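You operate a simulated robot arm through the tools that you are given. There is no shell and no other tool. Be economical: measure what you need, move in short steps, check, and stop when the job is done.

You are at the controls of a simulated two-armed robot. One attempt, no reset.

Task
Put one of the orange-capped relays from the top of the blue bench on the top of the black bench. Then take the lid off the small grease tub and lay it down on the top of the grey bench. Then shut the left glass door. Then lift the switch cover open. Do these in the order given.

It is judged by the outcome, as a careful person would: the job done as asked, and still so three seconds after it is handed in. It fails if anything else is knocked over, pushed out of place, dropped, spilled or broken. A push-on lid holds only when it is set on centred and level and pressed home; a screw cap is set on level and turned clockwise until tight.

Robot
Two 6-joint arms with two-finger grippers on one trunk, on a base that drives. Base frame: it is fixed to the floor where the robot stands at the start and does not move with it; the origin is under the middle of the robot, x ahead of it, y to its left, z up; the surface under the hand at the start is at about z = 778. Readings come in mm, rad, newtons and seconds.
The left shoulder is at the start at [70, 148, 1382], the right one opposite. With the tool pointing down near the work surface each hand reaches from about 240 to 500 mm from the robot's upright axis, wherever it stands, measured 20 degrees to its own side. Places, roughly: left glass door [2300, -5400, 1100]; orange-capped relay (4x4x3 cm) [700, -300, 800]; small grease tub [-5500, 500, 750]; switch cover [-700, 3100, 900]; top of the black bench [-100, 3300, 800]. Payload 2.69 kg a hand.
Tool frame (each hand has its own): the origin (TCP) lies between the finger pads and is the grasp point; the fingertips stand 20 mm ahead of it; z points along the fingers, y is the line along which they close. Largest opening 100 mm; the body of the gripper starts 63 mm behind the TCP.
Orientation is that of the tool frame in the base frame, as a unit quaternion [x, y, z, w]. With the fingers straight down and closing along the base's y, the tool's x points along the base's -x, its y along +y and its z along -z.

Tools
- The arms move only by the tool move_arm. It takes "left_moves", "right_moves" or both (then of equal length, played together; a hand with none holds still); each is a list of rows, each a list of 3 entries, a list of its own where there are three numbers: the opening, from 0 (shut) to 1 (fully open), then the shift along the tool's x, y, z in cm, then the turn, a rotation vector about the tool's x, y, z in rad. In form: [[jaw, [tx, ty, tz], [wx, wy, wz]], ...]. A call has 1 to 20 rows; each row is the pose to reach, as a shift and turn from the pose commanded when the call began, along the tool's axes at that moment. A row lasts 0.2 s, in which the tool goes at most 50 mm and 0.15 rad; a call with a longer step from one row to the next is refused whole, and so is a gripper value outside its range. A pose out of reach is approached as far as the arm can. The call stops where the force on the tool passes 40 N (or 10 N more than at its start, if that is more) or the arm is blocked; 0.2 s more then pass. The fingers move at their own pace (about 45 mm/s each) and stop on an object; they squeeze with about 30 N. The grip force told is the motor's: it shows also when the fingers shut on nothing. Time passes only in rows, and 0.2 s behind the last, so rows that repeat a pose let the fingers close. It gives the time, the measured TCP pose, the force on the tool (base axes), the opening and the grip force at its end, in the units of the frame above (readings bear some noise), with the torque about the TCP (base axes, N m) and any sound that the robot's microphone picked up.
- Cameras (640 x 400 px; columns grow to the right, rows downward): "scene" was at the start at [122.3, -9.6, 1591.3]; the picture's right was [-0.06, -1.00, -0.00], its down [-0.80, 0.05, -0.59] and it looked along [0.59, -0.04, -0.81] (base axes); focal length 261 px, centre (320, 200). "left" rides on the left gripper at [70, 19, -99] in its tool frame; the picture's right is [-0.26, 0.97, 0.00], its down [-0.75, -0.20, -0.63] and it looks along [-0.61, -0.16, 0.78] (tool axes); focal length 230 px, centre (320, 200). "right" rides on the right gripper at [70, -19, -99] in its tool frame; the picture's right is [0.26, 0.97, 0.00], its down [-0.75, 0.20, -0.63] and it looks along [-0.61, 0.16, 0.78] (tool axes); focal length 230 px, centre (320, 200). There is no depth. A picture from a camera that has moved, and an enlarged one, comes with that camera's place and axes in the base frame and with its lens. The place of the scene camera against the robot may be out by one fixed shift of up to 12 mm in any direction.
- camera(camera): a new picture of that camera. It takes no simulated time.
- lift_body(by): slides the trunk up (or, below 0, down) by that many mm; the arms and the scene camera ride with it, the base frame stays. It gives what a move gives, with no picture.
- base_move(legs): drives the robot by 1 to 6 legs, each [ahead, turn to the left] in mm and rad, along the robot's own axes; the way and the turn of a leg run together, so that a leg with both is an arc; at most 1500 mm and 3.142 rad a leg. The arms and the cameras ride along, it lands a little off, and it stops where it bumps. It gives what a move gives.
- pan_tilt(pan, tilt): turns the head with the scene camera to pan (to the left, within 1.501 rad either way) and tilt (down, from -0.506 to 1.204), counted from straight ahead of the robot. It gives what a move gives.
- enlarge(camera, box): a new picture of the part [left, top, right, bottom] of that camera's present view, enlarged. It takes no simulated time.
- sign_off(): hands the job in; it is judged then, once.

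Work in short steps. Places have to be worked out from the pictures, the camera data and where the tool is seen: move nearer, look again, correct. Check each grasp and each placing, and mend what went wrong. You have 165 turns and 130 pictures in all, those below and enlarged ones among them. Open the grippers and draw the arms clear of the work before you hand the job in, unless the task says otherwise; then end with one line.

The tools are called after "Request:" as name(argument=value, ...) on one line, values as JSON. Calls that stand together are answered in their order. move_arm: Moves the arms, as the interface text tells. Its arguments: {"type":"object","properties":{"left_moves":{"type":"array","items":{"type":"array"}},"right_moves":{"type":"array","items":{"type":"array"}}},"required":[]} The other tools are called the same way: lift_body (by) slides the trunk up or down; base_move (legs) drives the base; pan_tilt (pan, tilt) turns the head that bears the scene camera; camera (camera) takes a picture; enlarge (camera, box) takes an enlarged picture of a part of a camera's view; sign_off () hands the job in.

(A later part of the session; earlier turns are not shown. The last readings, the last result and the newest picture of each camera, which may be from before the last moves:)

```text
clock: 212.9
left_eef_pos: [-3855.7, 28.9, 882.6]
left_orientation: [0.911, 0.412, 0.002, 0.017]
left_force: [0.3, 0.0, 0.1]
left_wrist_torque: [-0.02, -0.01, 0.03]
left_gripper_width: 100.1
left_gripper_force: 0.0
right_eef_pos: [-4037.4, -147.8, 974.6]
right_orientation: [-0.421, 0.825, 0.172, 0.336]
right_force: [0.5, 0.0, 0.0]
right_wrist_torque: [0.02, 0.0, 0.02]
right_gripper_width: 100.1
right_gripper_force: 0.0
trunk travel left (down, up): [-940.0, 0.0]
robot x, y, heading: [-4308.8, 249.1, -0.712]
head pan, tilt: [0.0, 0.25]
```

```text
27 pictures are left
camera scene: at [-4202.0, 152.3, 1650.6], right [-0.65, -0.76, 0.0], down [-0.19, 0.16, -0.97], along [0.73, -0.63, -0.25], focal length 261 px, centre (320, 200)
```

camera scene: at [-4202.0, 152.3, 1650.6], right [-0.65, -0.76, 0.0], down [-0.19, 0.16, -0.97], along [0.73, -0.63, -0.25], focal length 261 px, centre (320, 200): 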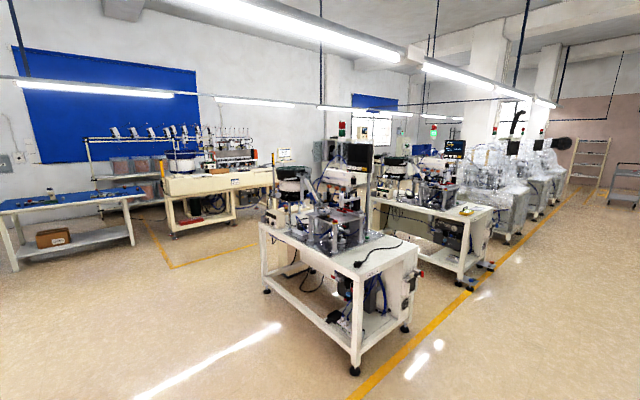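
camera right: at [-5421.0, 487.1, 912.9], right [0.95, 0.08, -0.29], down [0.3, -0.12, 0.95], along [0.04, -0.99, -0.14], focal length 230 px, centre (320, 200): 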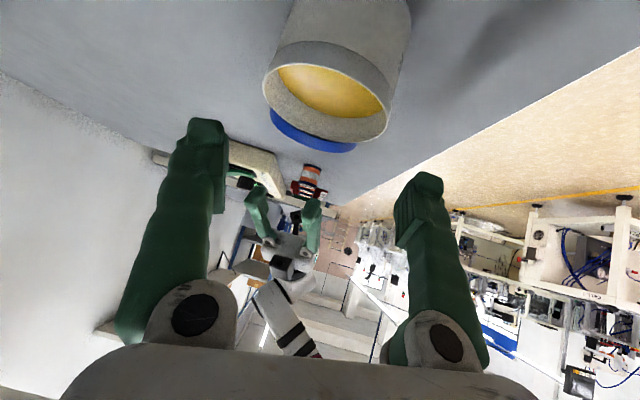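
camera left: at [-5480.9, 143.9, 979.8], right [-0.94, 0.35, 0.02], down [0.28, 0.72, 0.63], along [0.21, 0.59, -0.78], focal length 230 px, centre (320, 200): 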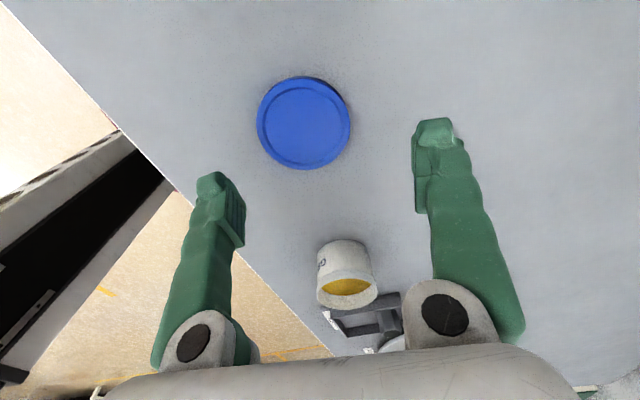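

Machines stand between; the aisle east of them (x≈-1900..400) looks open. I go east to about (-900,-100), face south and look.

Request:
base_move(legs=[[0, 0.61], [1500, 0], [1500, 0], [420, 0], [0, -1.2]])

Request:
camera(camera="scene")

```text
clock: 234.3
left_eef_pos: [-654.5, -513.8, 883.5]
left_orientation: [0.992, 0.122, -0.003, 0.017]
left_force: [0.2, 0.0, 0.6]
left_wrist_torque: [0.0, -0.01, -0.05]
left_gripper_width: 99.7
left_gripper_force: 0.0
right_eef_pos: [-906.2, -555.9, 973.9]
right_orientation: [-0.155, 0.913, 0.065, 0.371]
right_force: [-1.3, 0.7, -0.5]
right_wrist_torque: [-0.03, -0.01, 0.01]
right_gripper_width: 99.7
right_gripper_force: 0.0
trunk travel left (down, up): [-940.0, 0.0]
robot x, y, heading: [-902.1, -73.4, -1.319]
head pan, tilt: [0.0, 0.25]
```

```text
26 pictures are left
camera scene: at [-866.6, -217.4, 1650.7], right [-0.97, -0.25, 0.0], down [-0.06, 0.24, -0.97], along [0.24, -0.94, -0.25], focal length 261 px, centre (320, 200)
```

scene: 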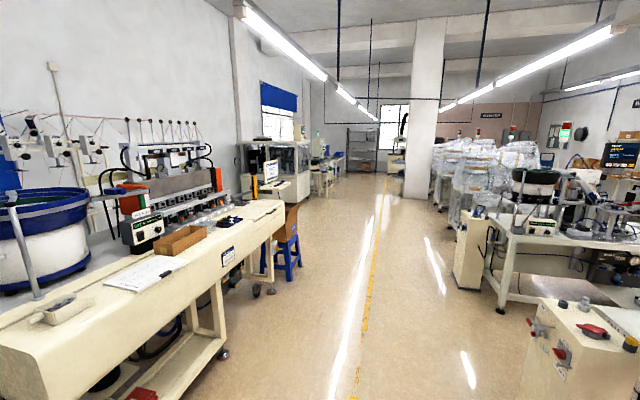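

The target is the glass-doored machine on the left (around column 275). The aisle is clear; I drive down it to about (-620,-4060) and turn toward the machine.

Request:
base_move(legs=[[0, -0.18], [1500, 0], [1500, 0], [1000, 0], [0, 1.1]])

Request:
camera(camera="scene")

```text
clock: 256.8
left_eef_pos: [-198.1, -4134.8, 883.6]
left_orientation: [0.851, 0.526, 0.004, 0.017]
left_force: [0.2, 0.0, -0.2]
left_wrist_torque: [0.0, -0.01, 0.0]
left_gripper_width: 100.1
left_gripper_force: 0.1
right_eef_pos: [-329.6, -4352.5, 974.1]
right_orientation: [-0.522, 0.765, 0.213, 0.311]
right_force: [-0.1, 0.4, -1.0]
right_wrist_torque: [0.02, 0.01, -0.05]
right_gripper_width: 100.0
right_gripper_force: 0.0
trunk travel left (down, up): [-940.0, 0.0]
robot x, y, heading: [-693.8, -4036.3, -0.459]
head pan, tilt: [0.0, 0.25]
```

```text
25 pictures are left
camera scene: at [-566.9, -4103.9, 1650.7], right [-0.44, -0.9, 0.0], down [-0.22, 0.11, -0.97], along [0.87, -0.42, -0.25], focal length 261 px, centre (320, 200)
```

scene: 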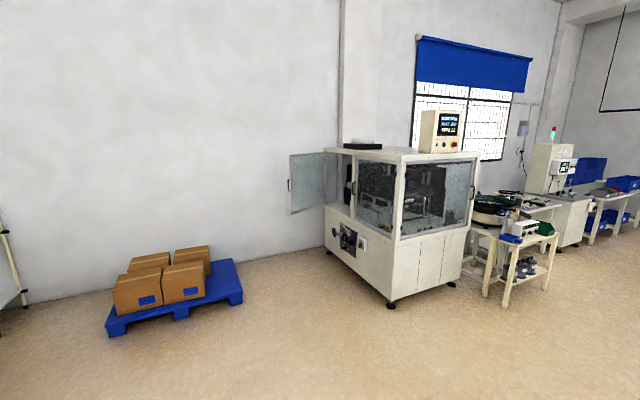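

The machine is ahead with one glass door swung open. I enlarge it.

Request:
enlarge(camera="scene", box=[275, 130, 425, 300])

```text
2.35 times, centred on (350, 215) of scene
camera zoom: at [-566.9, -4103.9, 1650.7], right [-0.44, -0.9, 0.0], down [-0.22, 0.11, -0.97], along [0.87, -0.42, -0.25], focal length 615 px, centre (249, 165)
```

zoom: 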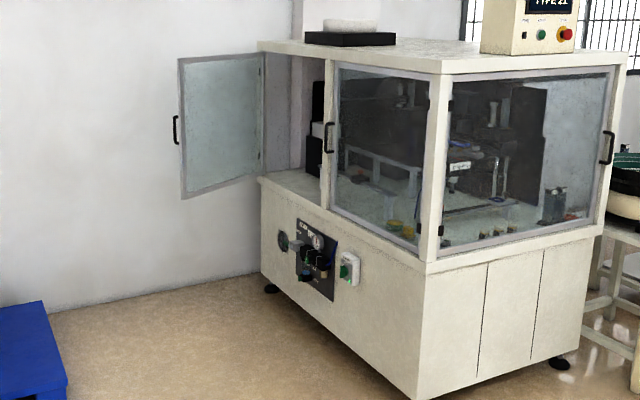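

Geometry: the door face is at y≈-5690 facing north, hinge near x≈2420; the open door's free edge is at about [2363,-5131]; wall at x≈2740, pallet at y>-4375. I drive to about (1400,-4870) and look closer.

Request:
base_move(legs=[[0, 0.07], [1130, 0], [1130, 0], [0, 0.1]])

Request:
pan_tilt(pan=-0.15, tilt=0.4)

Request:
camera(camera="scene")

```text
clock: 269.1
left_eef_pos: [1958.8, -4862.4, 884.1]
left_orientation: [0.801, 0.599, 0.007, 0.015]
left_force: [0.0, 0.1, 0.0]
left_wrist_torque: [-0.02, -0.01, -0.01]
left_gripper_width: 100.2
left_gripper_force: 0.0
right_eef_pos: [1869.3, -5101.4, 973.8]
right_orientation: [-0.588, 0.714, 0.241, 0.293]
right_force: [0.7, -0.1, 0.5]
right_wrist_torque: [-0.03, 0.01, 0.02]
right_gripper_width: 99.8
right_gripper_force: 0.0
trunk travel left (down, up): [-940.0, 0.0]
robot x, y, heading: [1454.4, -4850.0, -0.27]
head pan, tilt: [0.0, 0.25]
```

```text
clock: 269.8
left_eef_pos: [1960.4, -4861.1, 884.2]
left_orientation: [0.801, 0.598, 0.005, 0.017]
left_force: [0.6, 0.1, -1.5]
left_wrist_torque: [0.01, 0.0, 0.01]
left_gripper_width: 99.9
left_gripper_force: 0.0
right_eef_pos: [1870.7, -5098.9, 974.4]
right_orientation: [-0.589, 0.715, 0.24, 0.291]
right_force: [0.0, 0.3, 0.5]
right_wrist_torque: [-0.01, -0.02, 0.02]
right_gripper_width: 100.1
right_gripper_force: 0.0
trunk travel left (down, up): [-940.0, 0.0]
robot x, y, heading: [1457.4, -4848.0, -0.272]
head pan, tilt: [-0.15, 0.4]
```

```text
23 pictures are left
camera scene: at [1587.0, -4907.6, 1636.8], right [-0.41, -0.91, 0.0], down [-0.35, 0.16, -0.92], along [0.84, -0.38, -0.39], focal length 261 px, centre (320, 200)
```

scene: 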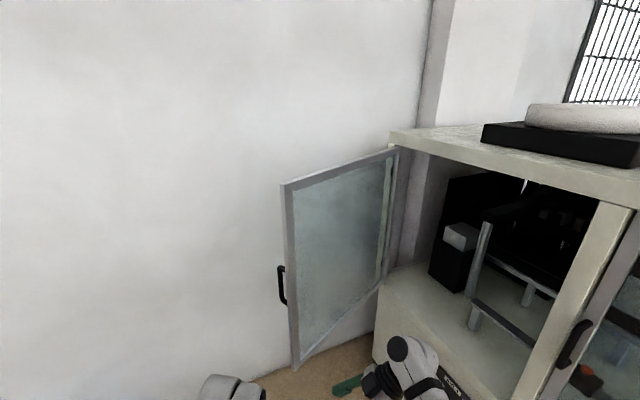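

Refined: hinge ≈[2457,-5660], free edge ≈[2229,-5092], door open about 68°, z≈680..1400. I go to (1800,-4700), face heading -0.75, then extend the left hand forward.

Request:
base_move(legs=[[0, 0.677], [374, 0], [0, -1.157]])

Request:
move_arm(left_moves=[[0.0, [0, 1.5, -2], [-0.1, 0, 0]], [0.0, [0, 3.5, -4], [-0.24, 0, 0]], [0.0, [0, 5.5, -6], [-0.38, 0, 0]], [0.0, [0, 7.5, -8], [-0.52, 0, 0]], [0.0, [0, 9.5, -10], [-0.66, 0, 0]], [0.0, [0, 12, -11.5], [-0.8, 0, 0]], [0.0, [0, 14.5, -11.5], [-0.94, 0, 0]], [0.0, [0, 17, -11.5], [-1.08, 0, 0]], [0.0, [0, 19, -11.5], [-1.22, 0, 0]], [0.0, [0, 21, -11.5], [-1.32, 0, 0]], [0.0, [0, 21, -11.5], [-1.32, 0, 0]]])

Request:
pan_tilt(pan=0, tilt=0.6)

Request:
camera(camera="scene")

```text
clock: 276.3
left_eef_pos: [2275.8, -4885.6, 883.8]
left_orientation: [0.888, 0.46, 0.003, 0.016]
left_force: [0.0, -0.1, 0.0]
left_wrist_torque: [0.02, 0.0, 0.0]
left_gripper_width: 100.0
left_gripper_force: 0.0
right_eef_pos: [2114.7, -5083.5, 976.4]
right_orientation: [-0.466, 0.801, 0.188, 0.326]
right_force: [1.1, -0.1, 0.1]
right_wrist_torque: [-0.04, 0.02, -0.02]
right_gripper_width: 100.2
right_gripper_force: 0.2
trunk travel left (down, up): [-940.0, 0.0]
robot x, y, heading: [1800.2, -4714.1, -0.6]
head pan, tilt: [-0.15, 0.4]
stopped in leg 3: the robot was blocked; the commanded pose is now the measured one
```

```text
clock: 278.7
left_eef_pos: [2439.4, -4997.4, 1011.8]
left_orientation: [0.691, 0.363, 0.284, 0.557]
left_force: [0.5, -1.1, 1.0]
left_wrist_torque: [0.05, 0.01, 0.04]
left_gripper_width: 0.1
left_gripper_force: 29.5
left hand out of reach, approached as far as the arm can: row 8, 9, 10, 11
right_eef_pos: [2116.2, -5084.8, 975.4]
right_orientation: [-0.465, 0.801, 0.187, 0.326]
right_force: [0.0, 0.0, -0.1]
right_wrist_torque: [0.03, -0.03, 0.0]
right_gripper_width: 99.9
right_gripper_force: 0.0
trunk travel left (down, up): [-940.0, 0.0]
robot x, y, heading: [1798.6, -4713.2, -0.6]
head pan, tilt: [-0.15, 0.4]
```

```text
clock: 279.4
left_eef_pos: [2438.3, -4996.5, 1012.6]
left_orientation: [0.691, 0.363, 0.285, 0.556]
left_force: [0.4, -0.8, -0.4]
left_wrist_torque: [-0.01, 0.01, 0.01]
left_gripper_width: 0.2
left_gripper_force: 29.1
right_eef_pos: [2114.6, -5084.6, 975.1]
right_orientation: [-0.466, 0.801, 0.188, 0.326]
right_force: [0.0, 0.8, -0.3]
right_wrist_torque: [0.02, 0.0, -0.03]
right_gripper_width: 100.1
right_gripper_force: 0.0
trunk travel left (down, up): [-940.0, 0.0]
robot x, y, heading: [1799.1, -4713.6, -0.6]
head pan, tilt: [0.0, 0.6]
```

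```text
22 pictures are left
camera scene: at [1913.2, -4798.2, 1618.4], right [-0.57, -0.82, 0.0], down [-0.47, 0.32, -0.82], along [0.68, -0.47, -0.57], focal length 261 px, centre (320, 200)
```

scene: 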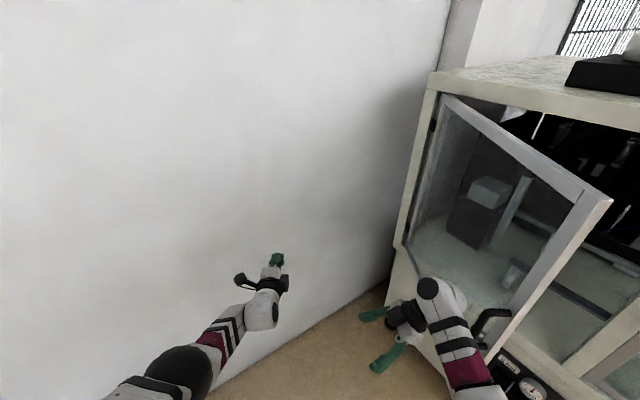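

The turn made the right arm swing the door: it's now only ~33° open (free edge ≈[1933,-5322]). I back off 200 mm, turn to heading -1.2 so the left fist faces the door, and push forward.

Request:
base_move(legs=[[-200, 0], [0, -0.6]])

Request:
camera(camera="scene")

```text
clock: 282.6
left_eef_pos: [2019.8, -5178.2, 1011.9]
left_orientation: [0.764, 0.156, 0.118, 0.615]
left_force: [0.8, -0.6, 0.5]
left_wrist_torque: [-0.01, 0.0, 0.01]
left_gripper_width: 0.0
left_gripper_force: 29.5
right_eef_pos: [1701.7, -5079.5, 976.4]
right_orientation: [-0.225, 0.899, 0.089, 0.366]
right_force: [-0.4, 0.4, 1.0]
right_wrist_torque: [0.01, -0.01, 0.01]
right_gripper_width: 100.0
right_gripper_force: 0.0
trunk travel left (down, up): [-940.0, 0.0]
robot x, y, heading: [1627.2, -4599.2, -1.162]
head pan, tilt: [0.0, 0.6]
```

```text
21 pictures are left
camera scene: at [1686.2, -4731.1, 1618.5], right [-0.92, -0.39, 0.0], down [-0.22, 0.52, -0.82], along [0.32, -0.76, -0.57], focal length 261 px, centre (320, 200)
```

scene: 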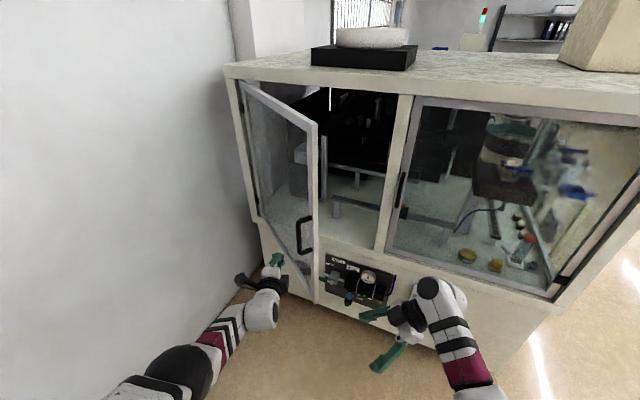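

The fist is squarely before the door. I trim the heading slightly and drive forward 350 mm, pushing the door.

Request:
base_move(legs=[[0, -0.07], [350, 0]])

Request:
camera(camera="scene")

```text
clock: 285.3
left_eef_pos: [2086.3, -5522.8, 1015.2]
left_orientation: [0.769, 0.128, 0.096, 0.619]
left_force: [-0.2, -0.6, 0.3]
left_wrist_torque: [0.03, 0.01, -0.02]
left_gripper_width: 0.2
left_gripper_force: 29.9
right_eef_pos: [1777.4, -5399.9, 977.2]
right_orientation: [-0.194, 0.906, 0.075, 0.368]
right_force: [0.0, 0.5, -0.2]
right_wrist_torque: [-0.02, -0.01, -0.02]
right_gripper_width: 100.1
right_gripper_force: 0.1
trunk travel left (down, up): [-940.0, 0.0]
robot x, y, heading: [1744.1, -4919.6, -1.237]
head pan, tilt: [0.0, 0.6]
```

```text
20 pictures are left
camera scene: at [1785.8, -5050.3, 1618.9], right [-0.94, -0.33, 0.0], down [-0.18, 0.53, -0.83], along [0.27, -0.78, -0.56], focal length 261 px, centre (320, 200)
```

scene: 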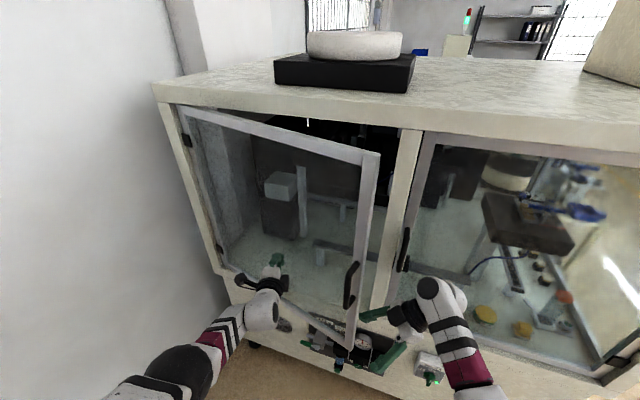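

Door is down to ~10°. I drive 95 mm further and look.

Request:
base_move(legs=[[95, 0]])

Request:
camera(camera="scene")

```text
clock: 286.4
left_eef_pos: [2115.0, -5609.5, 1013.7]
left_orientation: [0.767, 0.127, 0.095, 0.622]
left_force: [-0.6, 1.7, -2.0]
left_wrist_torque: [-0.13, -0.05, 0.03]
left_gripper_width: 0.0
left_gripper_force: 29.5
right_eef_pos: [1803.0, -5483.0, 979.4]
right_orientation: [-0.192, 0.906, 0.072, 0.369]
right_force: [-0.2, -0.4, -2.1]
right_wrist_torque: [0.09, -0.1, 0.0]
right_gripper_width: 99.8
right_gripper_force: 0.0
trunk travel left (down, up): [-940.0, 0.0]
robot x, y, heading: [1775.5, -5011.7, -1.239]
head pan, tilt: [0.0, 0.6]
```

```text
19 pictures are left
camera scene: at [1815.3, -5140.2, 1618.7], right [-0.95, -0.33, 0.0], down [-0.18, 0.53, -0.83], along [0.27, -0.78, -0.56], focal length 261 px, centre (320, 200)
```

scene: 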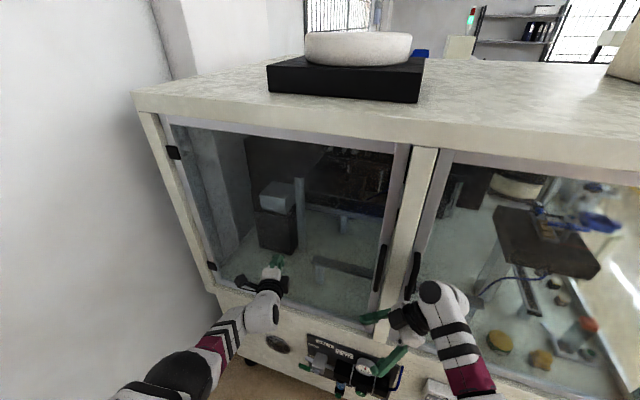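

It looks nearly flush. I press gently with the left fist to seat it.

Request:
move_arm(left_moves=[[0.0, [0, 0, 1.0], [0, 0, 0]], [0.0, [0, 0, 2.0], [0, 0, 0]], [0.0, [0, 0, 3.0], [0, 0, 0]], [0.0, [0, 0, 4.0], [0, 0, 0]]])

Request:
enlarge(camera="scene", box=[140, 80, 460, 340])

```text
clock: 287.4
left_eef_pos: [2118.0, -5619.4, 1013.9]
left_orientation: [0.769, 0.127, 0.096, 0.62]
left_force: [0.2, -0.1, -0.9]
left_wrist_torque: [0.01, 0.03, 0.04]
left_gripper_width: 0.0
left_gripper_force: 28.7
left hand out of reach, approached as far as the arm can: row 1, 2, 3, 4
right_eef_pos: [1805.9, -5486.6, 977.1]
right_orientation: [-0.192, 0.907, 0.074, 0.368]
right_force: [-0.1, 0.2, -0.4]
right_wrist_torque: [0.05, -0.03, 0.0]
right_gripper_width: 99.9
right_gripper_force: 0.0
trunk travel left (down, up): [-940.0, 0.0]
robot x, y, heading: [1771.0, -5004.9, -1.241]
head pan, tilt: [0.0, 0.6]
```

```text
1.54 times, centred on (300, 210) of scene
camera zoom: at [1819.2, -5146.6, 1618.3], right [-0.95, -0.33, 0.0], down [-0.18, 0.54, -0.82], along [0.27, -0.78, -0.57], focal length 402 px, centre (351, 185)
```

zoom: 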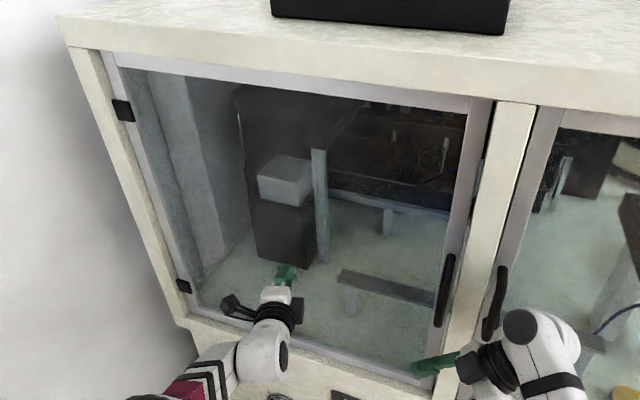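

A thin dark gap remains at the free edge. I push by driving forward 40 mm more.

Request:
base_move(legs=[[40, 0]])

Request:
enlarge(camera="scene", box=[140, 80, 460, 340])

```text
clock: 288.4
left_eef_pos: [2128.7, -5635.2, 1009.2]
left_orientation: [0.772, 0.13, 0.096, 0.615]
left_force: [-2.2, 22.3, 5.6]
left_wrist_torque: [-0.24, 0.06, -0.1]
left_gripper_width: 0.0
left_gripper_force: 29.0
right_eef_pos: [1816.5, -5509.9, 981.3]
right_orientation: [-0.196, 0.906, 0.071, 0.369]
right_force: [-0.3, 0.1, 0.1]
right_wrist_torque: [0.01, -0.06, 0.02]
right_gripper_width: 100.0
right_gripper_force: 0.0
trunk travel left (down, up): [-940.0, 0.0]
robot x, y, heading: [1786.1, -5034.7, -1.228]
head pan, tilt: [0.0, 0.6]
stopped in leg 1: the force on the tool passed its limit at 67 N (the readings are from after the stop); the commanded pose is now the measured one
```

```text
1.54 times, centred on (300, 210) of scene
camera zoom: at [1827.8, -5165.1, 1619.4], right [-0.94, -0.34, 0.0], down [-0.19, 0.53, -0.83], along [0.28, -0.78, -0.56], focal length 402 px, centre (351, 185)
```

zoom: 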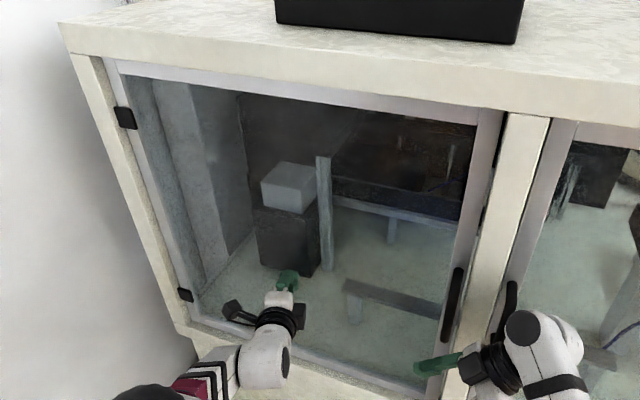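

Door hit its stop (67 N) and looks flush. I back straight off and check that it stays shut.

Request:
base_move(legs=[[-400, 0]])

Request:
enlarge(camera="scene", box=[200, 40, 460, 300])

```text
clock: 290.9
left_eef_pos: [1994.7, -5271.5, 1005.1]
left_orientation: [0.774, 0.128, 0.094, 0.613]
left_force: [0.0, 0.6, -0.5]
left_wrist_torque: [-0.04, -0.02, 0.02]
left_gripper_width: 0.1
left_gripper_force: 29.9
right_eef_pos: [1684.2, -5145.0, 976.8]
right_orientation: [-0.189, 0.907, 0.074, 0.369]
right_force: [1.1, 0.2, -0.9]
right_wrist_torque: [0.01, -0.03, 0.0]
right_gripper_width: 100.0
right_gripper_force: 0.1
trunk travel left (down, up): [-940.0, 0.0]
robot x, y, heading: [1654.7, -4663.5, -1.236]
head pan, tilt: [0.0, 0.6]
```

```text
1.54 times, centred on (330, 170) of scene
camera zoom: at [1699.2, -4804.8, 1618.1], right [-0.94, -0.33, 0.0], down [-0.19, 0.54, -0.82], along [0.27, -0.78, -0.57], focal length 402 px, centre (305, 246)
```

zoom: 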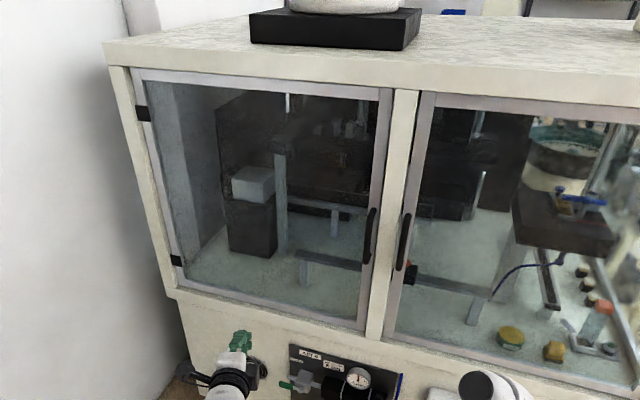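

Door stays shut, flush. I fold the left hand back down, then start the drive back toward the black bench.

Request:
move_arm(left_moves=[[0.3, [0, -0.5, -2], [0.13, 0, 0]], [0.3, [0, -1, -4], [0.26, 0, 0]], [0.3, [0, -2, -6], [0.39, 0, 0]], [0.3, [0, -3, -8], [0.52, 0, 0]], [0.3, [0, -4, -10], [0.65, 0, 0]], [0.3, [0, -5, -12], [0.78, 0, 0]], [0.3, [0, -6, -14], [0.91, 0, 0]], [0.3, [0, -6.5, -16], [1.04, 0, 0]], [0.3, [0, -7, -18], [1.17, 0, 0]], [0.3, [0, -7, -19], [1.3, 0, 0]]])

Request:
base_move(legs=[[0, -2.166], [1200, 0], [1185, 0], [0, -1.31], [1500, 0], [1500, 0]])

```text
clock: 293.1
left_eef_pos: [1929.7, -5081.8, 982.1]
left_orientation: [0.987, 0.157, -0.004, 0.019]
left_force: [-0.1, -0.1, 0.0]
left_wrist_torque: [0.0, 0.01, -0.02]
left_gripper_width: 29.9
left_gripper_force: 0.1
left hand out of reach, approached as far as the arm can: row 1, 2, 3
right_eef_pos: [1683.3, -5143.3, 977.4]
right_orientation: [-0.19, 0.907, 0.072, 0.369]
right_force: [0.1, -0.3, 0.0]
right_wrist_torque: [-0.03, -0.02, 0.01]
right_gripper_width: 99.8
right_gripper_force: 0.0
trunk travel left (down, up): [-940.0, 0.0]
robot x, y, heading: [1654.2, -4665.1, -1.238]
head pan, tilt: [0.0, 0.6]
```

```text
clock: 327.2
left_eef_pos: [-1203.5, -762.6, 981.9]
left_orientation: [-0.055, 0.998, 0.02, 0.004]
left_force: [-0.1, -0.5, -0.3]
left_wrist_torque: [-0.01, -0.01, 0.04]
left_gripper_width: 30.0
left_gripper_force: 0.0
right_eef_pos: [-945.3, -751.5, 977.4]
right_orientation: [0.921, 0.096, -0.375, 0.034]
right_force: [-0.1, -0.1, 0.3]
right_wrist_torque: [0.02, -0.02, -0.06]
right_gripper_width: 100.0
right_gripper_force: 0.0
trunk travel left (down, up): [-940.0, 0.0]
robot x, y, heading: [-1010.1, -1225.5, 1.695]
head pan, tilt: [0.0, 0.6]
```

Slightly west of plan but clear. Continue round the dark-grey table's left end to about (-1550,2200).

Request:
base_move(legs=[[0, 0.13], [1100, 0], [1045, 0], [0, -0.254], [1350, 0], [0, -1.5]])

```text
clock: 349.2
left_eef_pos: [-1094.8, 2358.8, 981.7]
left_orientation: [0.677, 0.736, 0.011, 0.018]
left_force: [-0.2, -0.3, -0.1]
left_wrist_torque: [0.02, 0.01, 0.01]
left_gripper_width: 30.1
left_gripper_force: 0.0
right_eef_pos: [-1092.9, 2101.3, 977.7]
right_orientation: [0.711, -0.594, -0.285, -0.244]
right_force: [-0.2, 0.2, -0.1]
right_wrist_torque: [0.01, -0.03, -0.01]
right_gripper_width: 100.2
right_gripper_force: 0.0
trunk travel left (down, up): [-940.0, 0.0]
robot x, y, heading: [-1561.4, 2180.4, 0.096]
head pan, tilt: [0.0, 0.6]
```

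Now east 800 mm and face the black bench; look at the switch device.

Request:
base_move(legs=[[800, 0], [0, 1.475]])

Request:
pan_tilt(pan=0, tilt=0.6)

Request:
camera(camera="scene")

```text
clock: 357.1
left_eef_pos: [-887.4, 2733.6, 982.5]
left_orientation: [0.016, 1.0, 0.019, 0.005]
left_force: [-0.2, 1.1, -0.1]
left_wrist_torque: [-0.04, 0.02, -0.01]
left_gripper_width: 29.9
left_gripper_force: 0.1
right_eef_pos: [-632.4, 2705.1, 977.9]
right_orientation: [0.926, 0.03, -0.376, 0.008]
right_force: [-0.6, 0.4, -0.1]
right_wrist_torque: [-0.01, 0.0, -0.05]
right_gripper_width: 100.3
right_gripper_force: 0.1
trunk travel left (down, up): [-940.0, 0.0]
robot x, y, heading: [-771.0, 2246.2, 1.554]
head pan, tilt: [0.0, 0.6]
```

```text
clock: 357.7
left_eef_pos: [-887.6, 2733.1, 980.5]
left_orientation: [0.016, 1.0, 0.019, 0.004]
left_force: [0.3, -0.3, -0.8]
left_wrist_torque: [0.01, -0.01, -0.01]
left_gripper_width: 30.1
left_gripper_force: 0.1
right_eef_pos: [-632.4, 2705.5, 976.7]
right_orientation: [0.926, 0.029, -0.376, 0.007]
right_force: [-0.1, 0.5, 0.2]
right_wrist_torque: [-0.02, -0.01, -0.01]
right_gripper_width: 99.9
right_gripper_force: 0.1
trunk travel left (down, up): [-940.0, 0.0]
robot x, y, heading: [-771.3, 2249.1, 1.553]
head pan, tilt: [0.0, 0.6]
```

```text
15 pictures are left
camera scene: at [-767.2, 2382.2, 1618.5], right [1.0, -0.02, 0.0], down [-0.01, -0.56, -0.82], along [0.01, 0.82, -0.57], focal length 261 px, centre (320, 200)
```

scene: 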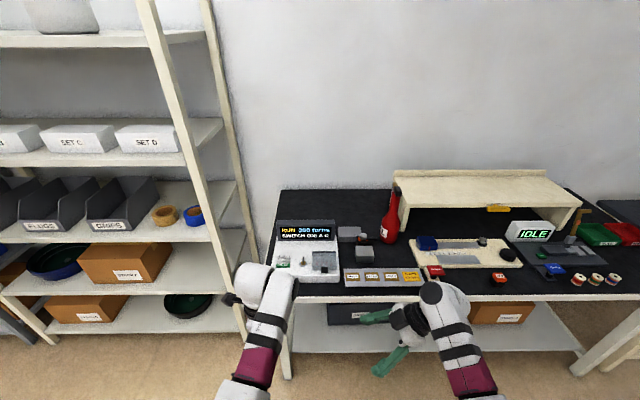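

The relay still stands on the black bench. I enlarge the control box with the switch.

Request:
enlarge(camera="scene", box=[262, 210, 362, 290])

```text
5.00 times, centred on (312, 250) of scene
camera zoom: at [-767.2, 2382.2, 1618.5], right [1.0, -0.02, 0.0], down [-0.01, -0.56, -0.82], along [0.01, 0.82, -0.57], focal length 1306 px, centre (360, -50)
```

zoom: 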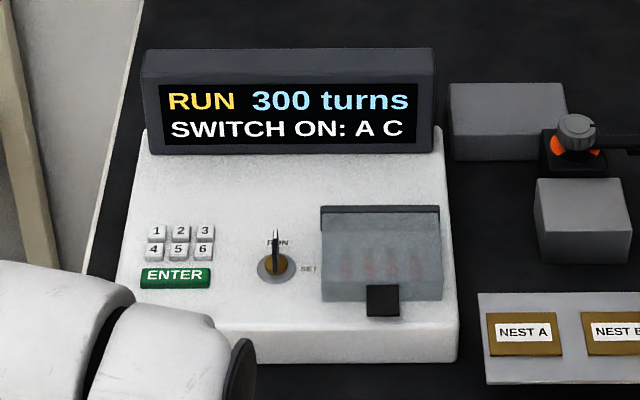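

The cover is the clear box with a black front tab, hinged at its back bar; tab ≈[-744,3028,855]. I move to (-594,2560) so it lies in the left hand's zone, and turn the left hand so it closes along x.

Request:
base_move(legs=[[0, -0.5], [358, 0], [0, 0.518]])

Request:
move_arm(left_moves=[[0.6, [0, 0, 0], [0, 0, -0.14]], [0.6, [0, 0, 0], [0, 0, -0.28]], [0.6, [0, 0, 0], [0, 0, -0.42]], [0.6, [0, 0, 0], [0, 0, -0.56]], [0.6, [0, 0, 0], [0, 0, -0.7]], [0.6, [0, 0, 0], [0, 0, -0.84]], [0.6, [0, 0, 0], [0, 0, -0.98]], [0.6, [0, 0, 0], [0, 0, -1.12]], [0.6, [0, 0, 0], [0, 0, -1.26]], [0.6, [0, 0, 0], [0, 0, -1.4]], [0.6, [0, 0, 0], [0, 0, -1.52]]])

Request:
camera(camera="left")

```text
clock: 362.9
left_eef_pos: [-725.2, 3039.1, 982.3]
left_orientation: [0.004, 1.0, 0.021, 0.005]
left_force: [-0.3, 0.0, -0.2]
left_wrist_torque: [0.0, 0.02, 0.0]
left_gripper_width: 29.8
left_gripper_force: 0.0
right_eef_pos: [-469.6, 3018.5, 978.7]
right_orientation: [0.926, 0.041, -0.376, 0.012]
right_force: [-0.1, 0.0, 0.3]
right_wrist_torque: [-0.01, 0.03, 0.02]
right_gripper_width: 100.1
right_gripper_force: 0.0
trunk travel left (down, up): [-940.0, 0.0]
robot x, y, heading: [-593.8, 2556.7, 1.58]
head pan, tilt: [0.0, 0.6]
```

```text
clock: 365.3
left_eef_pos: [-726.2, 3038.8, 981.6]
left_orientation: [-0.688, 0.726, 0.012, 0.017]
left_force: [-0.1, -0.2, -0.3]
left_wrist_torque: [0.0, 0.04, -0.01]
left_gripper_width: 60.0
left_gripper_force: 0.0
right_eef_pos: [-469.9, 3018.6, 978.0]
right_orientation: [0.926, 0.042, -0.375, 0.013]
right_force: [-0.3, 0.0, 0.3]
right_wrist_torque: [-0.03, 0.02, 0.02]
right_gripper_width: 100.0
right_gripper_force: 0.1
trunk travel left (down, up): [-940.0, 0.0]
robot x, y, heading: [-594.8, 2561.5, 1.58]
head pan, tilt: [0.0, 0.6]
```

```text
13 pictures are left
camera left: at [-749.1, 2966.0, 1076.7], right [-0.95, 0.31, 0.0], down [0.23, 0.71, 0.66], along [0.2, 0.63, -0.75], focal length 230 px, centre (320, 200)
```

left: 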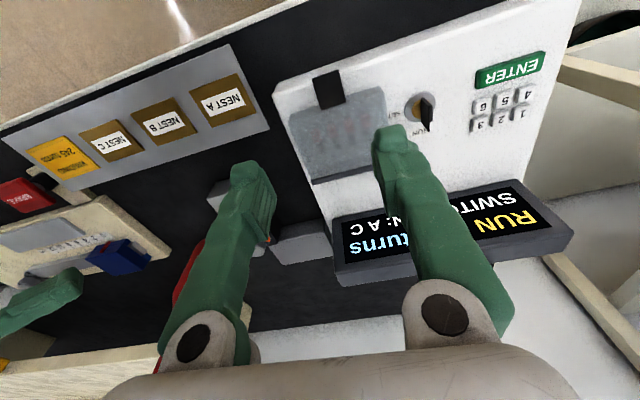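

Tab seen at about [-739,3029]; hinge bar ≈ y 3110. I lower the left hand over the tab to z≈893 and look again.

Request:
move_arm(left_moves=[[0.6, [0.5, 0.5, 3], [0, 0, 0]], [0.6, [1.0, 1.0, 6], [0, 0, 0]], [0.6, [1.4, 1.3, 8.8], [0, 0, 0]], [0.6, [1.4, 1.3, 8.8], [0, 0, 0]]])

Request:
camera(camera="left")

```text
clock: 366.3
left_eef_pos: [-737.4, 3029.0, 891.4]
left_orientation: [-0.686, 0.727, 0.012, 0.017]
left_force: [0.5, 1.2, -0.3]
left_wrist_torque: [0.02, 0.04, 0.0]
left_gripper_width: 59.8
left_gripper_force: 0.0
right_eef_pos: [-470.5, 3019.3, 978.2]
right_orientation: [0.926, 0.041, -0.376, 0.013]
right_force: [0.0, 0.6, 0.3]
right_wrist_torque: [0.01, -0.01, -0.01]
right_gripper_width: 99.9
right_gripper_force: 0.0
trunk travel left (down, up): [-940.0, 0.0]
robot x, y, heading: [-593.9, 2556.7, 1.583]
head pan, tilt: [0.0, 0.6]
```

```text
12 pictures are left
camera left: at [-762.7, 2956.9, 987.4], right [-0.95, 0.31, 0.0], down [0.24, 0.71, 0.66], along [0.2, 0.63, -0.75], focal length 230 px, centre (320, 200)
```

left: 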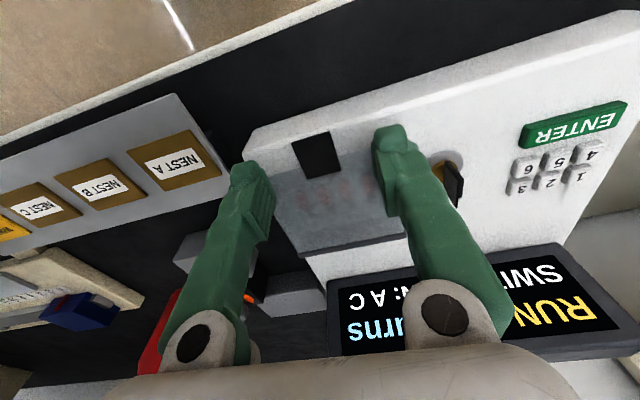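

Tab triangulates to [-738,3028,860]. I narrow the jaws, descend to z≈869 and pinch its sides.

Request:
move_arm(left_moves=[[0.5, [0.1, 0.05, 0.8], [0, 0, 0]], [0.48, [0.2, 0.05, 1.6], [0, 0, 0]], [0.48, [0.25, 0.05, 2.25], [0, 0, 0]], [0.48, [0.25, 0.05, 2.25], [0, 0, 0]], [0.1, [0.25, 0.05, 2.25], [0, 0, 0]], [0.1, [0.25, 0.05, 2.25], [0, 0, 0]], [0.1, [0.25, 0.05, 2.25], [0, 0, 0]]])

Request:
camera(camera="left")

```text
clock: 366.9
left_eef_pos: [-739.7, 3027.3, 884.6]
left_orientation: [-0.686, 0.727, 0.021, 0.019]
left_force: [1.6, -17.7, 30.6]
left_wrist_torque: [0.13, 1.19, 0.07]
left_gripper_width: 48.2
left_gripper_force: 0.1
right_eef_pos: [-468.8, 3012.7, 980.2]
right_orientation: [0.926, 0.043, -0.376, 0.009]
right_force: [1.1, 0.9, -0.4]
right_wrist_torque: [-0.01, 0.02, 0.01]
right_gripper_width: 100.0
right_gripper_force: 0.1
trunk travel left (down, up): [-940.0, 0.0]
robot x, y, heading: [-594.1, 2555.7, 1.581]
head pan, tilt: [0.0, 0.6]
stopped in row 3 (left hand): the force on the tool passed its limit at 48 N (the readings are from after the stop); the commanded pose is now the measured one
```

```text
11 pictures are left
camera left: at [-762.7, 2952.7, 979.4], right [-0.95, 0.31, 0.02], down [0.25, 0.7, 0.67], along [0.2, 0.64, -0.74], focal length 230 px, centre (320, 200)
```

left: 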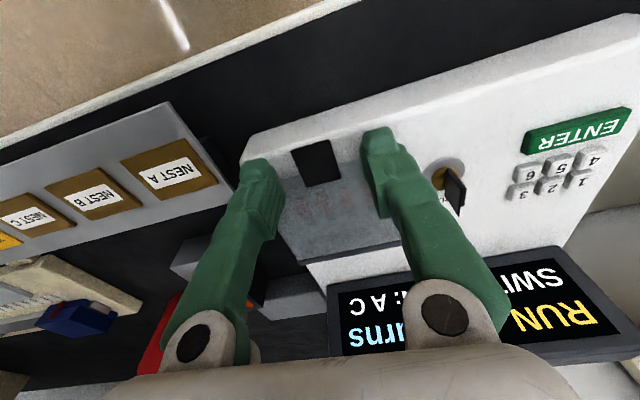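

The fingertips landed on the cover itself (top ≈865), just behind the tab. I lift, shift 15 mm toward the robot, and descend again in front of the cover.

Request:
move_arm(left_moves=[[0.48, [0, 0, -1.0], [0, 0, 0]], [0.48, [1.5, 0, -1.0], [0, 0, 0]], [0.48, [1.5, 0, 0], [0, 0, 0]], [0.48, [1.5, 0, 0.8], [0, 0, 0]], [0.48, [1.5, 0, 1.4], [0, 0, 0]], [0.48, [1.5, 0, 1.4], [0, 0, 0]]])

```text
clock: 368.3
left_eef_pos: [-741.8, 3017.0, 865.0]
left_orientation: [-0.686, 0.727, 0.018, 0.019]
left_force: [0.3, 0.1, -0.3]
left_wrist_torque: [-0.02, -0.01, -0.02]
left_gripper_width: 48.1
left_gripper_force: 0.1
right_eef_pos: [-469.5, 3017.6, 978.1]
right_orientation: [0.926, 0.043, -0.376, 0.013]
right_force: [-1.0, -0.8, 0.2]
right_wrist_torque: [0.02, 0.0, 0.01]
right_gripper_width: 99.9
right_gripper_force: 0.0
trunk travel left (down, up): [-940.0, 0.0]
robot x, y, heading: [-596.4, 2558.8, 1.578]
head pan, tilt: [0.0, 0.6]
```

Clear at z≈865. Close on the tab.

Request:
move_arm(left_moves=[[0.1, [0, 0, 0], [0, 0, 0]], [0.1, [0, 0, 0], [0, 0, 0]], [0.1, [0, 0, 0], [0, 0, 0]], [0.1, [0, 0, 0], [0, 0, 0]]])

Request:
enlarge(camera="left", box=[220, 60, 480, 260])

```text
clock: 369.3
left_eef_pos: [-737.4, 3018.1, 864.7]
left_orientation: [-0.686, 0.727, 0.017, 0.019]
left_force: [9.8, -0.1, -2.3]
left_wrist_torque: [-0.21, -0.1, 0.55]
left_gripper_width: 16.8
left_gripper_force: 42.3
right_eef_pos: [-468.1, 3018.5, 976.5]
right_orientation: [0.925, 0.043, -0.377, 0.014]
right_force: [0.0, -0.4, 1.0]
right_wrist_torque: [0.01, 0.02, -0.01]
right_gripper_width: 100.3
right_gripper_force: 0.0
trunk travel left (down, up): [-940.0, 0.0]
robot x, y, heading: [-593.2, 2554.7, 1.576]
head pan, tilt: [0.0, 0.6]
```

```text
2.00 times, centred on (350, 160) of left
camera zoom: at [-761.8, 2944.6, 960.0], right [-0.95, 0.31, 0.01], down [0.24, 0.7, 0.67], along [0.2, 0.64, -0.74], focal length 460 px, centre (260, 280)
```

zoom: 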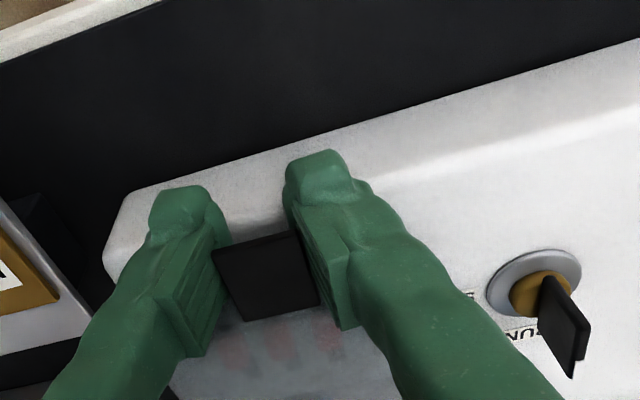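

The tab is pinched, but too deep for the swing: fingertips would foul the cover edge. I re-grip higher so only the tips hold the tab.

Request:
move_arm(left_moves=[[0.4, [0, 0, 0], [0, 0, 0]], [0.4, [0.2, 0, -0.5], [0, 0, 0]], [0.4, [0.4, 0, -1.0], [0, 0, 0]], [0.4, [0.4, 0, -1.0], [0, 0, 0]], [0.05, [0.4, 0, -1.0], [0, 0, 0]], [0.05, [0.4, 0, -1.0], [0, 0, 0]], [0.05, [0.4, 0, -1.0], [0, 0, 0]]])

```text
clock: 370.9
left_eef_pos: [-738.9, 3013.7, 876.3]
left_orientation: [-0.686, 0.727, 0.016, 0.019]
left_force: [11.1, -2.0, -3.3]
left_wrist_torque: [-0.41, -0.3, 0.17]
left_gripper_width: 23.1
left_gripper_force: 41.2
right_eef_pos: [-468.4, 3020.2, 977.8]
right_orientation: [0.925, 0.042, -0.377, 0.012]
right_force: [-0.4, 0.0, 0.6]
right_wrist_torque: [-0.03, -0.02, 0.01]
right_gripper_width: 100.3
right_gripper_force: 0.1
trunk travel left (down, up): [-940.0, 0.0]
robot x, y, heading: [-595.9, 2559.7, 1.576]
head pan, tilt: [0.0, 0.6]
```

Held at 23 mm by the tips. I lift along the hinge arc to about 40°.

Request:
move_arm(left_moves=[[0.05, [-0.04, 0, -0.8], [0, 0, 0]], [0.05, [-0.14, 0, -1.63], [0, 0, 0]], [0.05, [-0.32, 0, -2.43], [0, 0, 0]], [0.05, [-0.57, 0, -3.2], [0, 0, 0]], [0.05, [-0.88, 0, -3.97], [0, 0, 0]], [0.05, [-1.26, 0, -4.7], [0, 0, 0]], [0.05, [-1.7, 0, -5.4], [0, 0, 0]], [0.05, [-2.2, 0, -6.0], [0, 0, 0]]])

Request:
camera(camera="left")

```text
clock: 372.7
left_eef_pos: [-740.9, 3030.7, 936.3]
left_orientation: [-0.686, 0.727, 0.017, 0.019]
left_force: [-0.8, 0.8, 0.1]
left_wrist_torque: [0.01, 0.03, 0.0]
left_gripper_width: 5.0
left_gripper_force: 0.0
right_eef_pos: [-470.9, 3019.4, 977.2]
right_orientation: [0.926, 0.043, -0.376, 0.013]
right_force: [-0.3, -0.1, -0.5]
right_wrist_torque: [-0.03, 0.01, 0.02]
right_gripper_width: 99.8
right_gripper_force: 0.1
trunk travel left (down, up): [-940.0, 0.0]
robot x, y, heading: [-591.9, 2554.5, 1.582]
head pan, tilt: [0.0, 0.6]
```

```text
9 pictures are left
camera left: at [-763.5, 2958.4, 1030.5], right [-0.95, 0.31, 0.01], down [0.24, 0.7, 0.67], along [0.2, 0.64, -0.74], focal length 230 px, centre (320, 200)
```

left: 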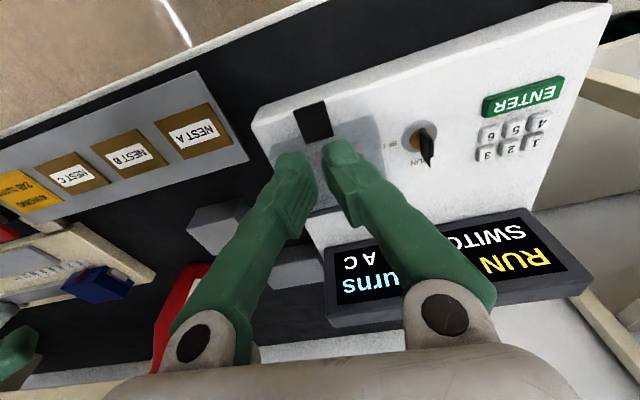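

The shallow grip slipped; cover still closed. I re-grip deep as before (z≈864) and then lift along the arc in stages.

Request:
move_arm(left_moves=[[0.5, [1.2, -0.2, 0], [0, 0, 0]], [0.5, [1.2, -0.2, 2.5], [0, 0, 0]], [0.5, [1.2, -0.2, 5], [0, 0, 0]], [0.5, [1.2, -0.2, 7.25], [0, 0, 0]], [0.5, [1.2, -0.2, 7.25], [0, 0, 0]], [0.0, [1.2, -0.2, 7.25], [0, 0, 0]], [0.0, [1.2, -0.2, 7.25], [0, 0, 0]], [0.0, [1.2, -0.2, 7.25], [0, 0, 0]], [0.0, [1.2, -0.2, 7.25], [0, 0, 0]]])

```text
clock: 374.7
left_eef_pos: [-738.7, 3025.2, 864.3]
left_orientation: [-0.686, 0.727, 0.018, 0.02]
left_force: [-6.3, -2.4, 7.0]
left_wrist_torque: [0.32, 0.04, 0.94]
left_gripper_width: 16.8
left_gripper_force: 42.7
right_eef_pos: [-471.6, 3018.3, 978.4]
right_orientation: [0.926, 0.044, -0.375, 0.014]
right_force: [0.3, 0.4, 0.3]
right_wrist_torque: [0.05, -0.03, 0.01]
right_gripper_width: 99.9
right_gripper_force: 0.0
trunk travel left (down, up): [-940.0, 0.0]
robot x, y, heading: [-595.0, 2556.8, 1.582]
head pan, tilt: [0.0, 0.6]
```

Deep grip (16.8 mm, 43 N). Lift to about 30° and read the grip.

Request:
move_arm(left_moves=[[0.0, [-0.03, 0, -0.5], [0, 0, 0]], [0.0, [-0.08, 0, -1.0], [0, 0, 0]], [0.0, [-0.15, 0, -1.5], [0, 0, 0]], [0.0, [-0.28, 0, -2.2], [0, 0, 0]], [0.0, [-0.5, 0, -2.9], [0, 0, 0]], [0.0, [-0.8, 0, -3.6], [0, 0, 0]], [0.0, [-1.15, 0, -4.3], [0, 0, 0]]])

Request:
camera(camera="left")

```text
clock: 376.3
left_eef_pos: [-739.4, 3027.2, 907.5]
left_orientation: [-0.685, 0.728, 0.015, 0.016]
left_force: [0.9, -21.9, -7.9]
left_wrist_torque: [-1.53, 0.3, 0.26]
left_gripper_width: 15.2
left_gripper_force: 41.6
right_eef_pos: [-471.6, 3015.0, 979.6]
right_orientation: [0.926, 0.043, -0.376, 0.01]
right_force: [0.8, 0.3, 0.2]
right_wrist_torque: [0.02, -0.01, -0.02]
right_gripper_width: 99.9
right_gripper_force: 0.0
trunk travel left (down, up): [-940.0, 0.0]
robot x, y, heading: [-595.0, 2558.2, 1.579]
head pan, tilt: [0.0, 0.6]
```

```text
8 pictures are left
camera left: at [-762.0, 2954.3, 1002.4], right [-0.95, 0.31, 0.01], down [0.24, 0.71, 0.66], along [0.2, 0.63, -0.75], focal length 230 px, centre (320, 200)
```

left: 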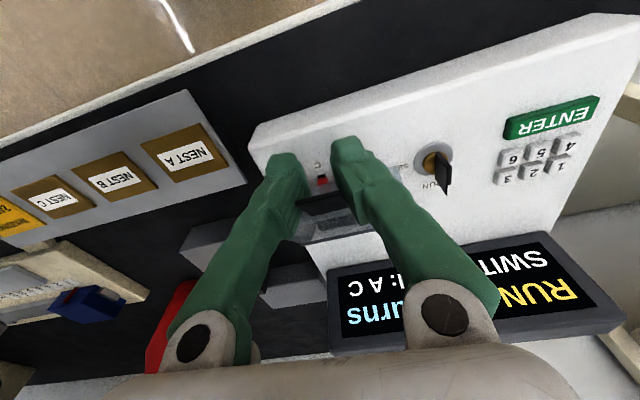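

The cover is lifting (the red switch shows beneath) and the grip holds. There's 22 N resisting forward motion, so I continue more upward.

Request:
move_arm(left_moves=[[0.0, [0.3, 0, -0.6], [0, 0, 0]], [0.0, [0.3, 0, -1.2], [0, 0, 0]], [0.0, [0.1, 0, -1.8], [0, 0, 0]], [0.0, [-0.2, 0, -2.4], [0, 0, 0]], [0.0, [-0.6, 0, -2.9], [0, 0, 0]], [0.0, [-1.1, 0, -3.4], [0, 0, 0]]])

```text
clock: 377.7
left_eef_pos: [-737.0, 3043.3, 940.1]
left_orientation: [-0.686, 0.727, 0.018, 0.02]
left_force: [-0.2, 0.1, -0.7]
left_wrist_torque: [0.02, 0.01, 0.01]
left_gripper_width: 0.0
left_gripper_force: 29.5
right_eef_pos: [-470.4, 3019.5, 977.1]
right_orientation: [0.926, 0.042, -0.376, 0.012]
right_force: [0.1, 0.0, 0.0]
right_wrist_torque: [0.0, 0.01, 0.0]
right_gripper_width: 100.0
right_gripper_force: 0.1
trunk travel left (down, up): [-940.0, 0.0]
robot x, y, heading: [-596.8, 2557.6, 1.578]
head pan, tilt: [0.0, 0.6]
```

The tab slipped out. I check where the cover is now.

Request:
enlarge(camera="left", box=[220, 60, 460, 260])

```text
2.00 times, centred on (340, 160) of left
camera zoom: at [-760.1, 2969.0, 1035.1], right [-0.95, 0.31, 0.01], down [0.24, 0.7, 0.67], along [0.2, 0.64, -0.74], focal length 460 px, centre (280, 280)
```

zoom: 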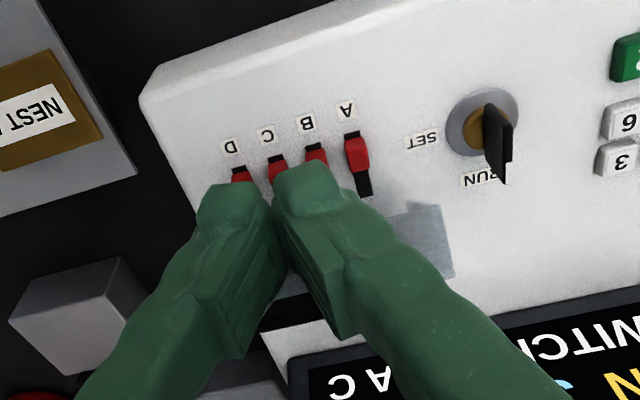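

The switches are exposed and the cover stands up behind the fingers. I push back gently with the closed fingers to swing it fully over.

Request:
move_arm(left_moves=[[0.0, [-1.0, 0, 0], [0, 0, 0]], [0.0, [-2.0, 0, 0], [0, 0, 0]], [0.0, [-3.0, 0, 0], [0, 0, 0]], [0.0, [-4.0, 0, 0], [0, 0, 0]], [0.0, [-5.0, 0, 0], [0, 0, 0]]])

Request:
camera(camera="scene")

```text
clock: 378.6
left_eef_pos: [-734.2, 3068.3, 953.7]
left_orientation: [-0.685, 0.727, 0.026, 0.02]
left_force: [-2.5, -20.7, 40.3]
left_wrist_torque: [-0.03, 0.08, -0.2]
left_gripper_width: 6.2
left_gripper_force: 29.7
right_eef_pos: [-470.4, 3008.7, 983.2]
right_orientation: [0.925, 0.045, -0.376, 0.008]
right_force: [-0.2, -0.2, -0.6]
right_wrist_torque: [-0.03, -0.01, -0.01]
right_gripper_width: 99.9
right_gripper_force: 0.1
trunk travel left (down, up): [-940.0, 0.0]
robot x, y, heading: [-591.5, 2559.8, 1.585]
head pan, tilt: [0.0, 0.6]
stopped in row 4 (left hand): the force on the tool passed its limit at 44 N (the readings are from after the stop); the commanded pose is now the measured one
```

```text
6 pictures are left
camera scene: at [-595.5, 2675.4, 1620.4], right [1.0, 0.01, 0.0], down [0.01, -0.56, -0.83], along [-0.01, 0.83, -0.56], focal length 261 px, centre (320, 200)
```

scene: 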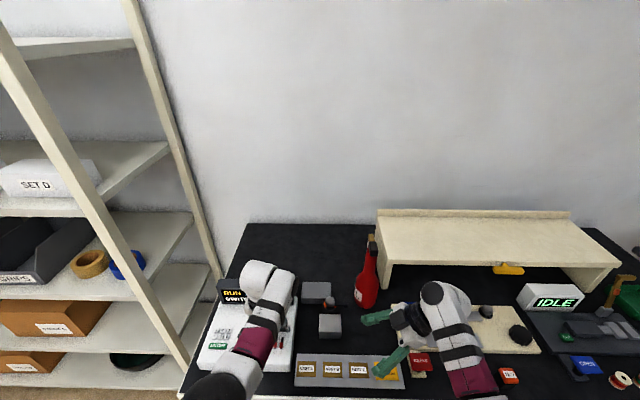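

The fingers ride on the top of the upright cover. I lift the hand straight up and back, then check that the cover stays open.

Request:
move_arm(left_moves=[[0.0, [0, 0, -2.0], [0, 0, 0]], [0.0, [0.5, 0, -3.5], [0, 0, 0]], [0.0, [3, 0, -4], [0, 0, 0]], [0.0, [6, 0, -4], [0, 0, 0]], [0.0, [6, 0, -4], [0, 0, 0]]])

Request:
camera(camera="left")

```text
clock: 379.9
left_eef_pos: [-750.8, 3022.8, 987.8]
left_orientation: [-0.687, 0.726, 0.033, 0.017]
left_force: [-0.2, 0.2, 0.2]
left_wrist_torque: [0.0, -0.01, -0.01]
left_gripper_width: 0.0
left_gripper_force: 29.9
right_eef_pos: [-471.3, 3019.1, 977.2]
right_orientation: [0.926, 0.043, -0.376, 0.013]
right_force: [0.1, -0.3, 0.0]
right_wrist_torque: [0.04, 0.0, -0.04]
right_gripper_width: 100.1
right_gripper_force: 0.2
trunk travel left (down, up): [-940.0, 0.0]
robot x, y, heading: [-592.6, 2556.6, 1.585]
head pan, tilt: [0.0, 0.6]
```

```text
5 pictures are left
camera left: at [-771.5, 2947.5, 1081.6], right [-0.95, 0.31, 0.04], down [0.26, 0.69, 0.68], along [0.18, 0.65, -0.74], focal length 230 px, centre (320, 200)
```

left: 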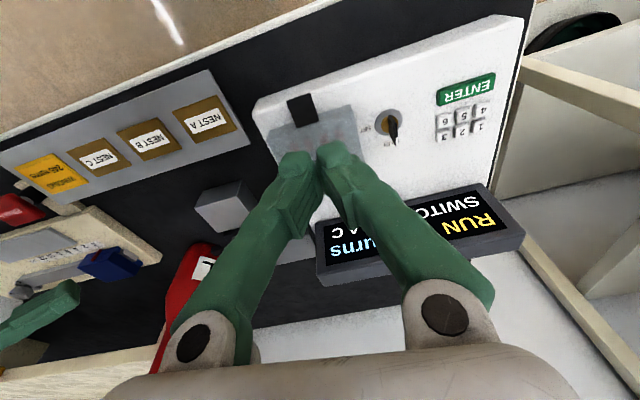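

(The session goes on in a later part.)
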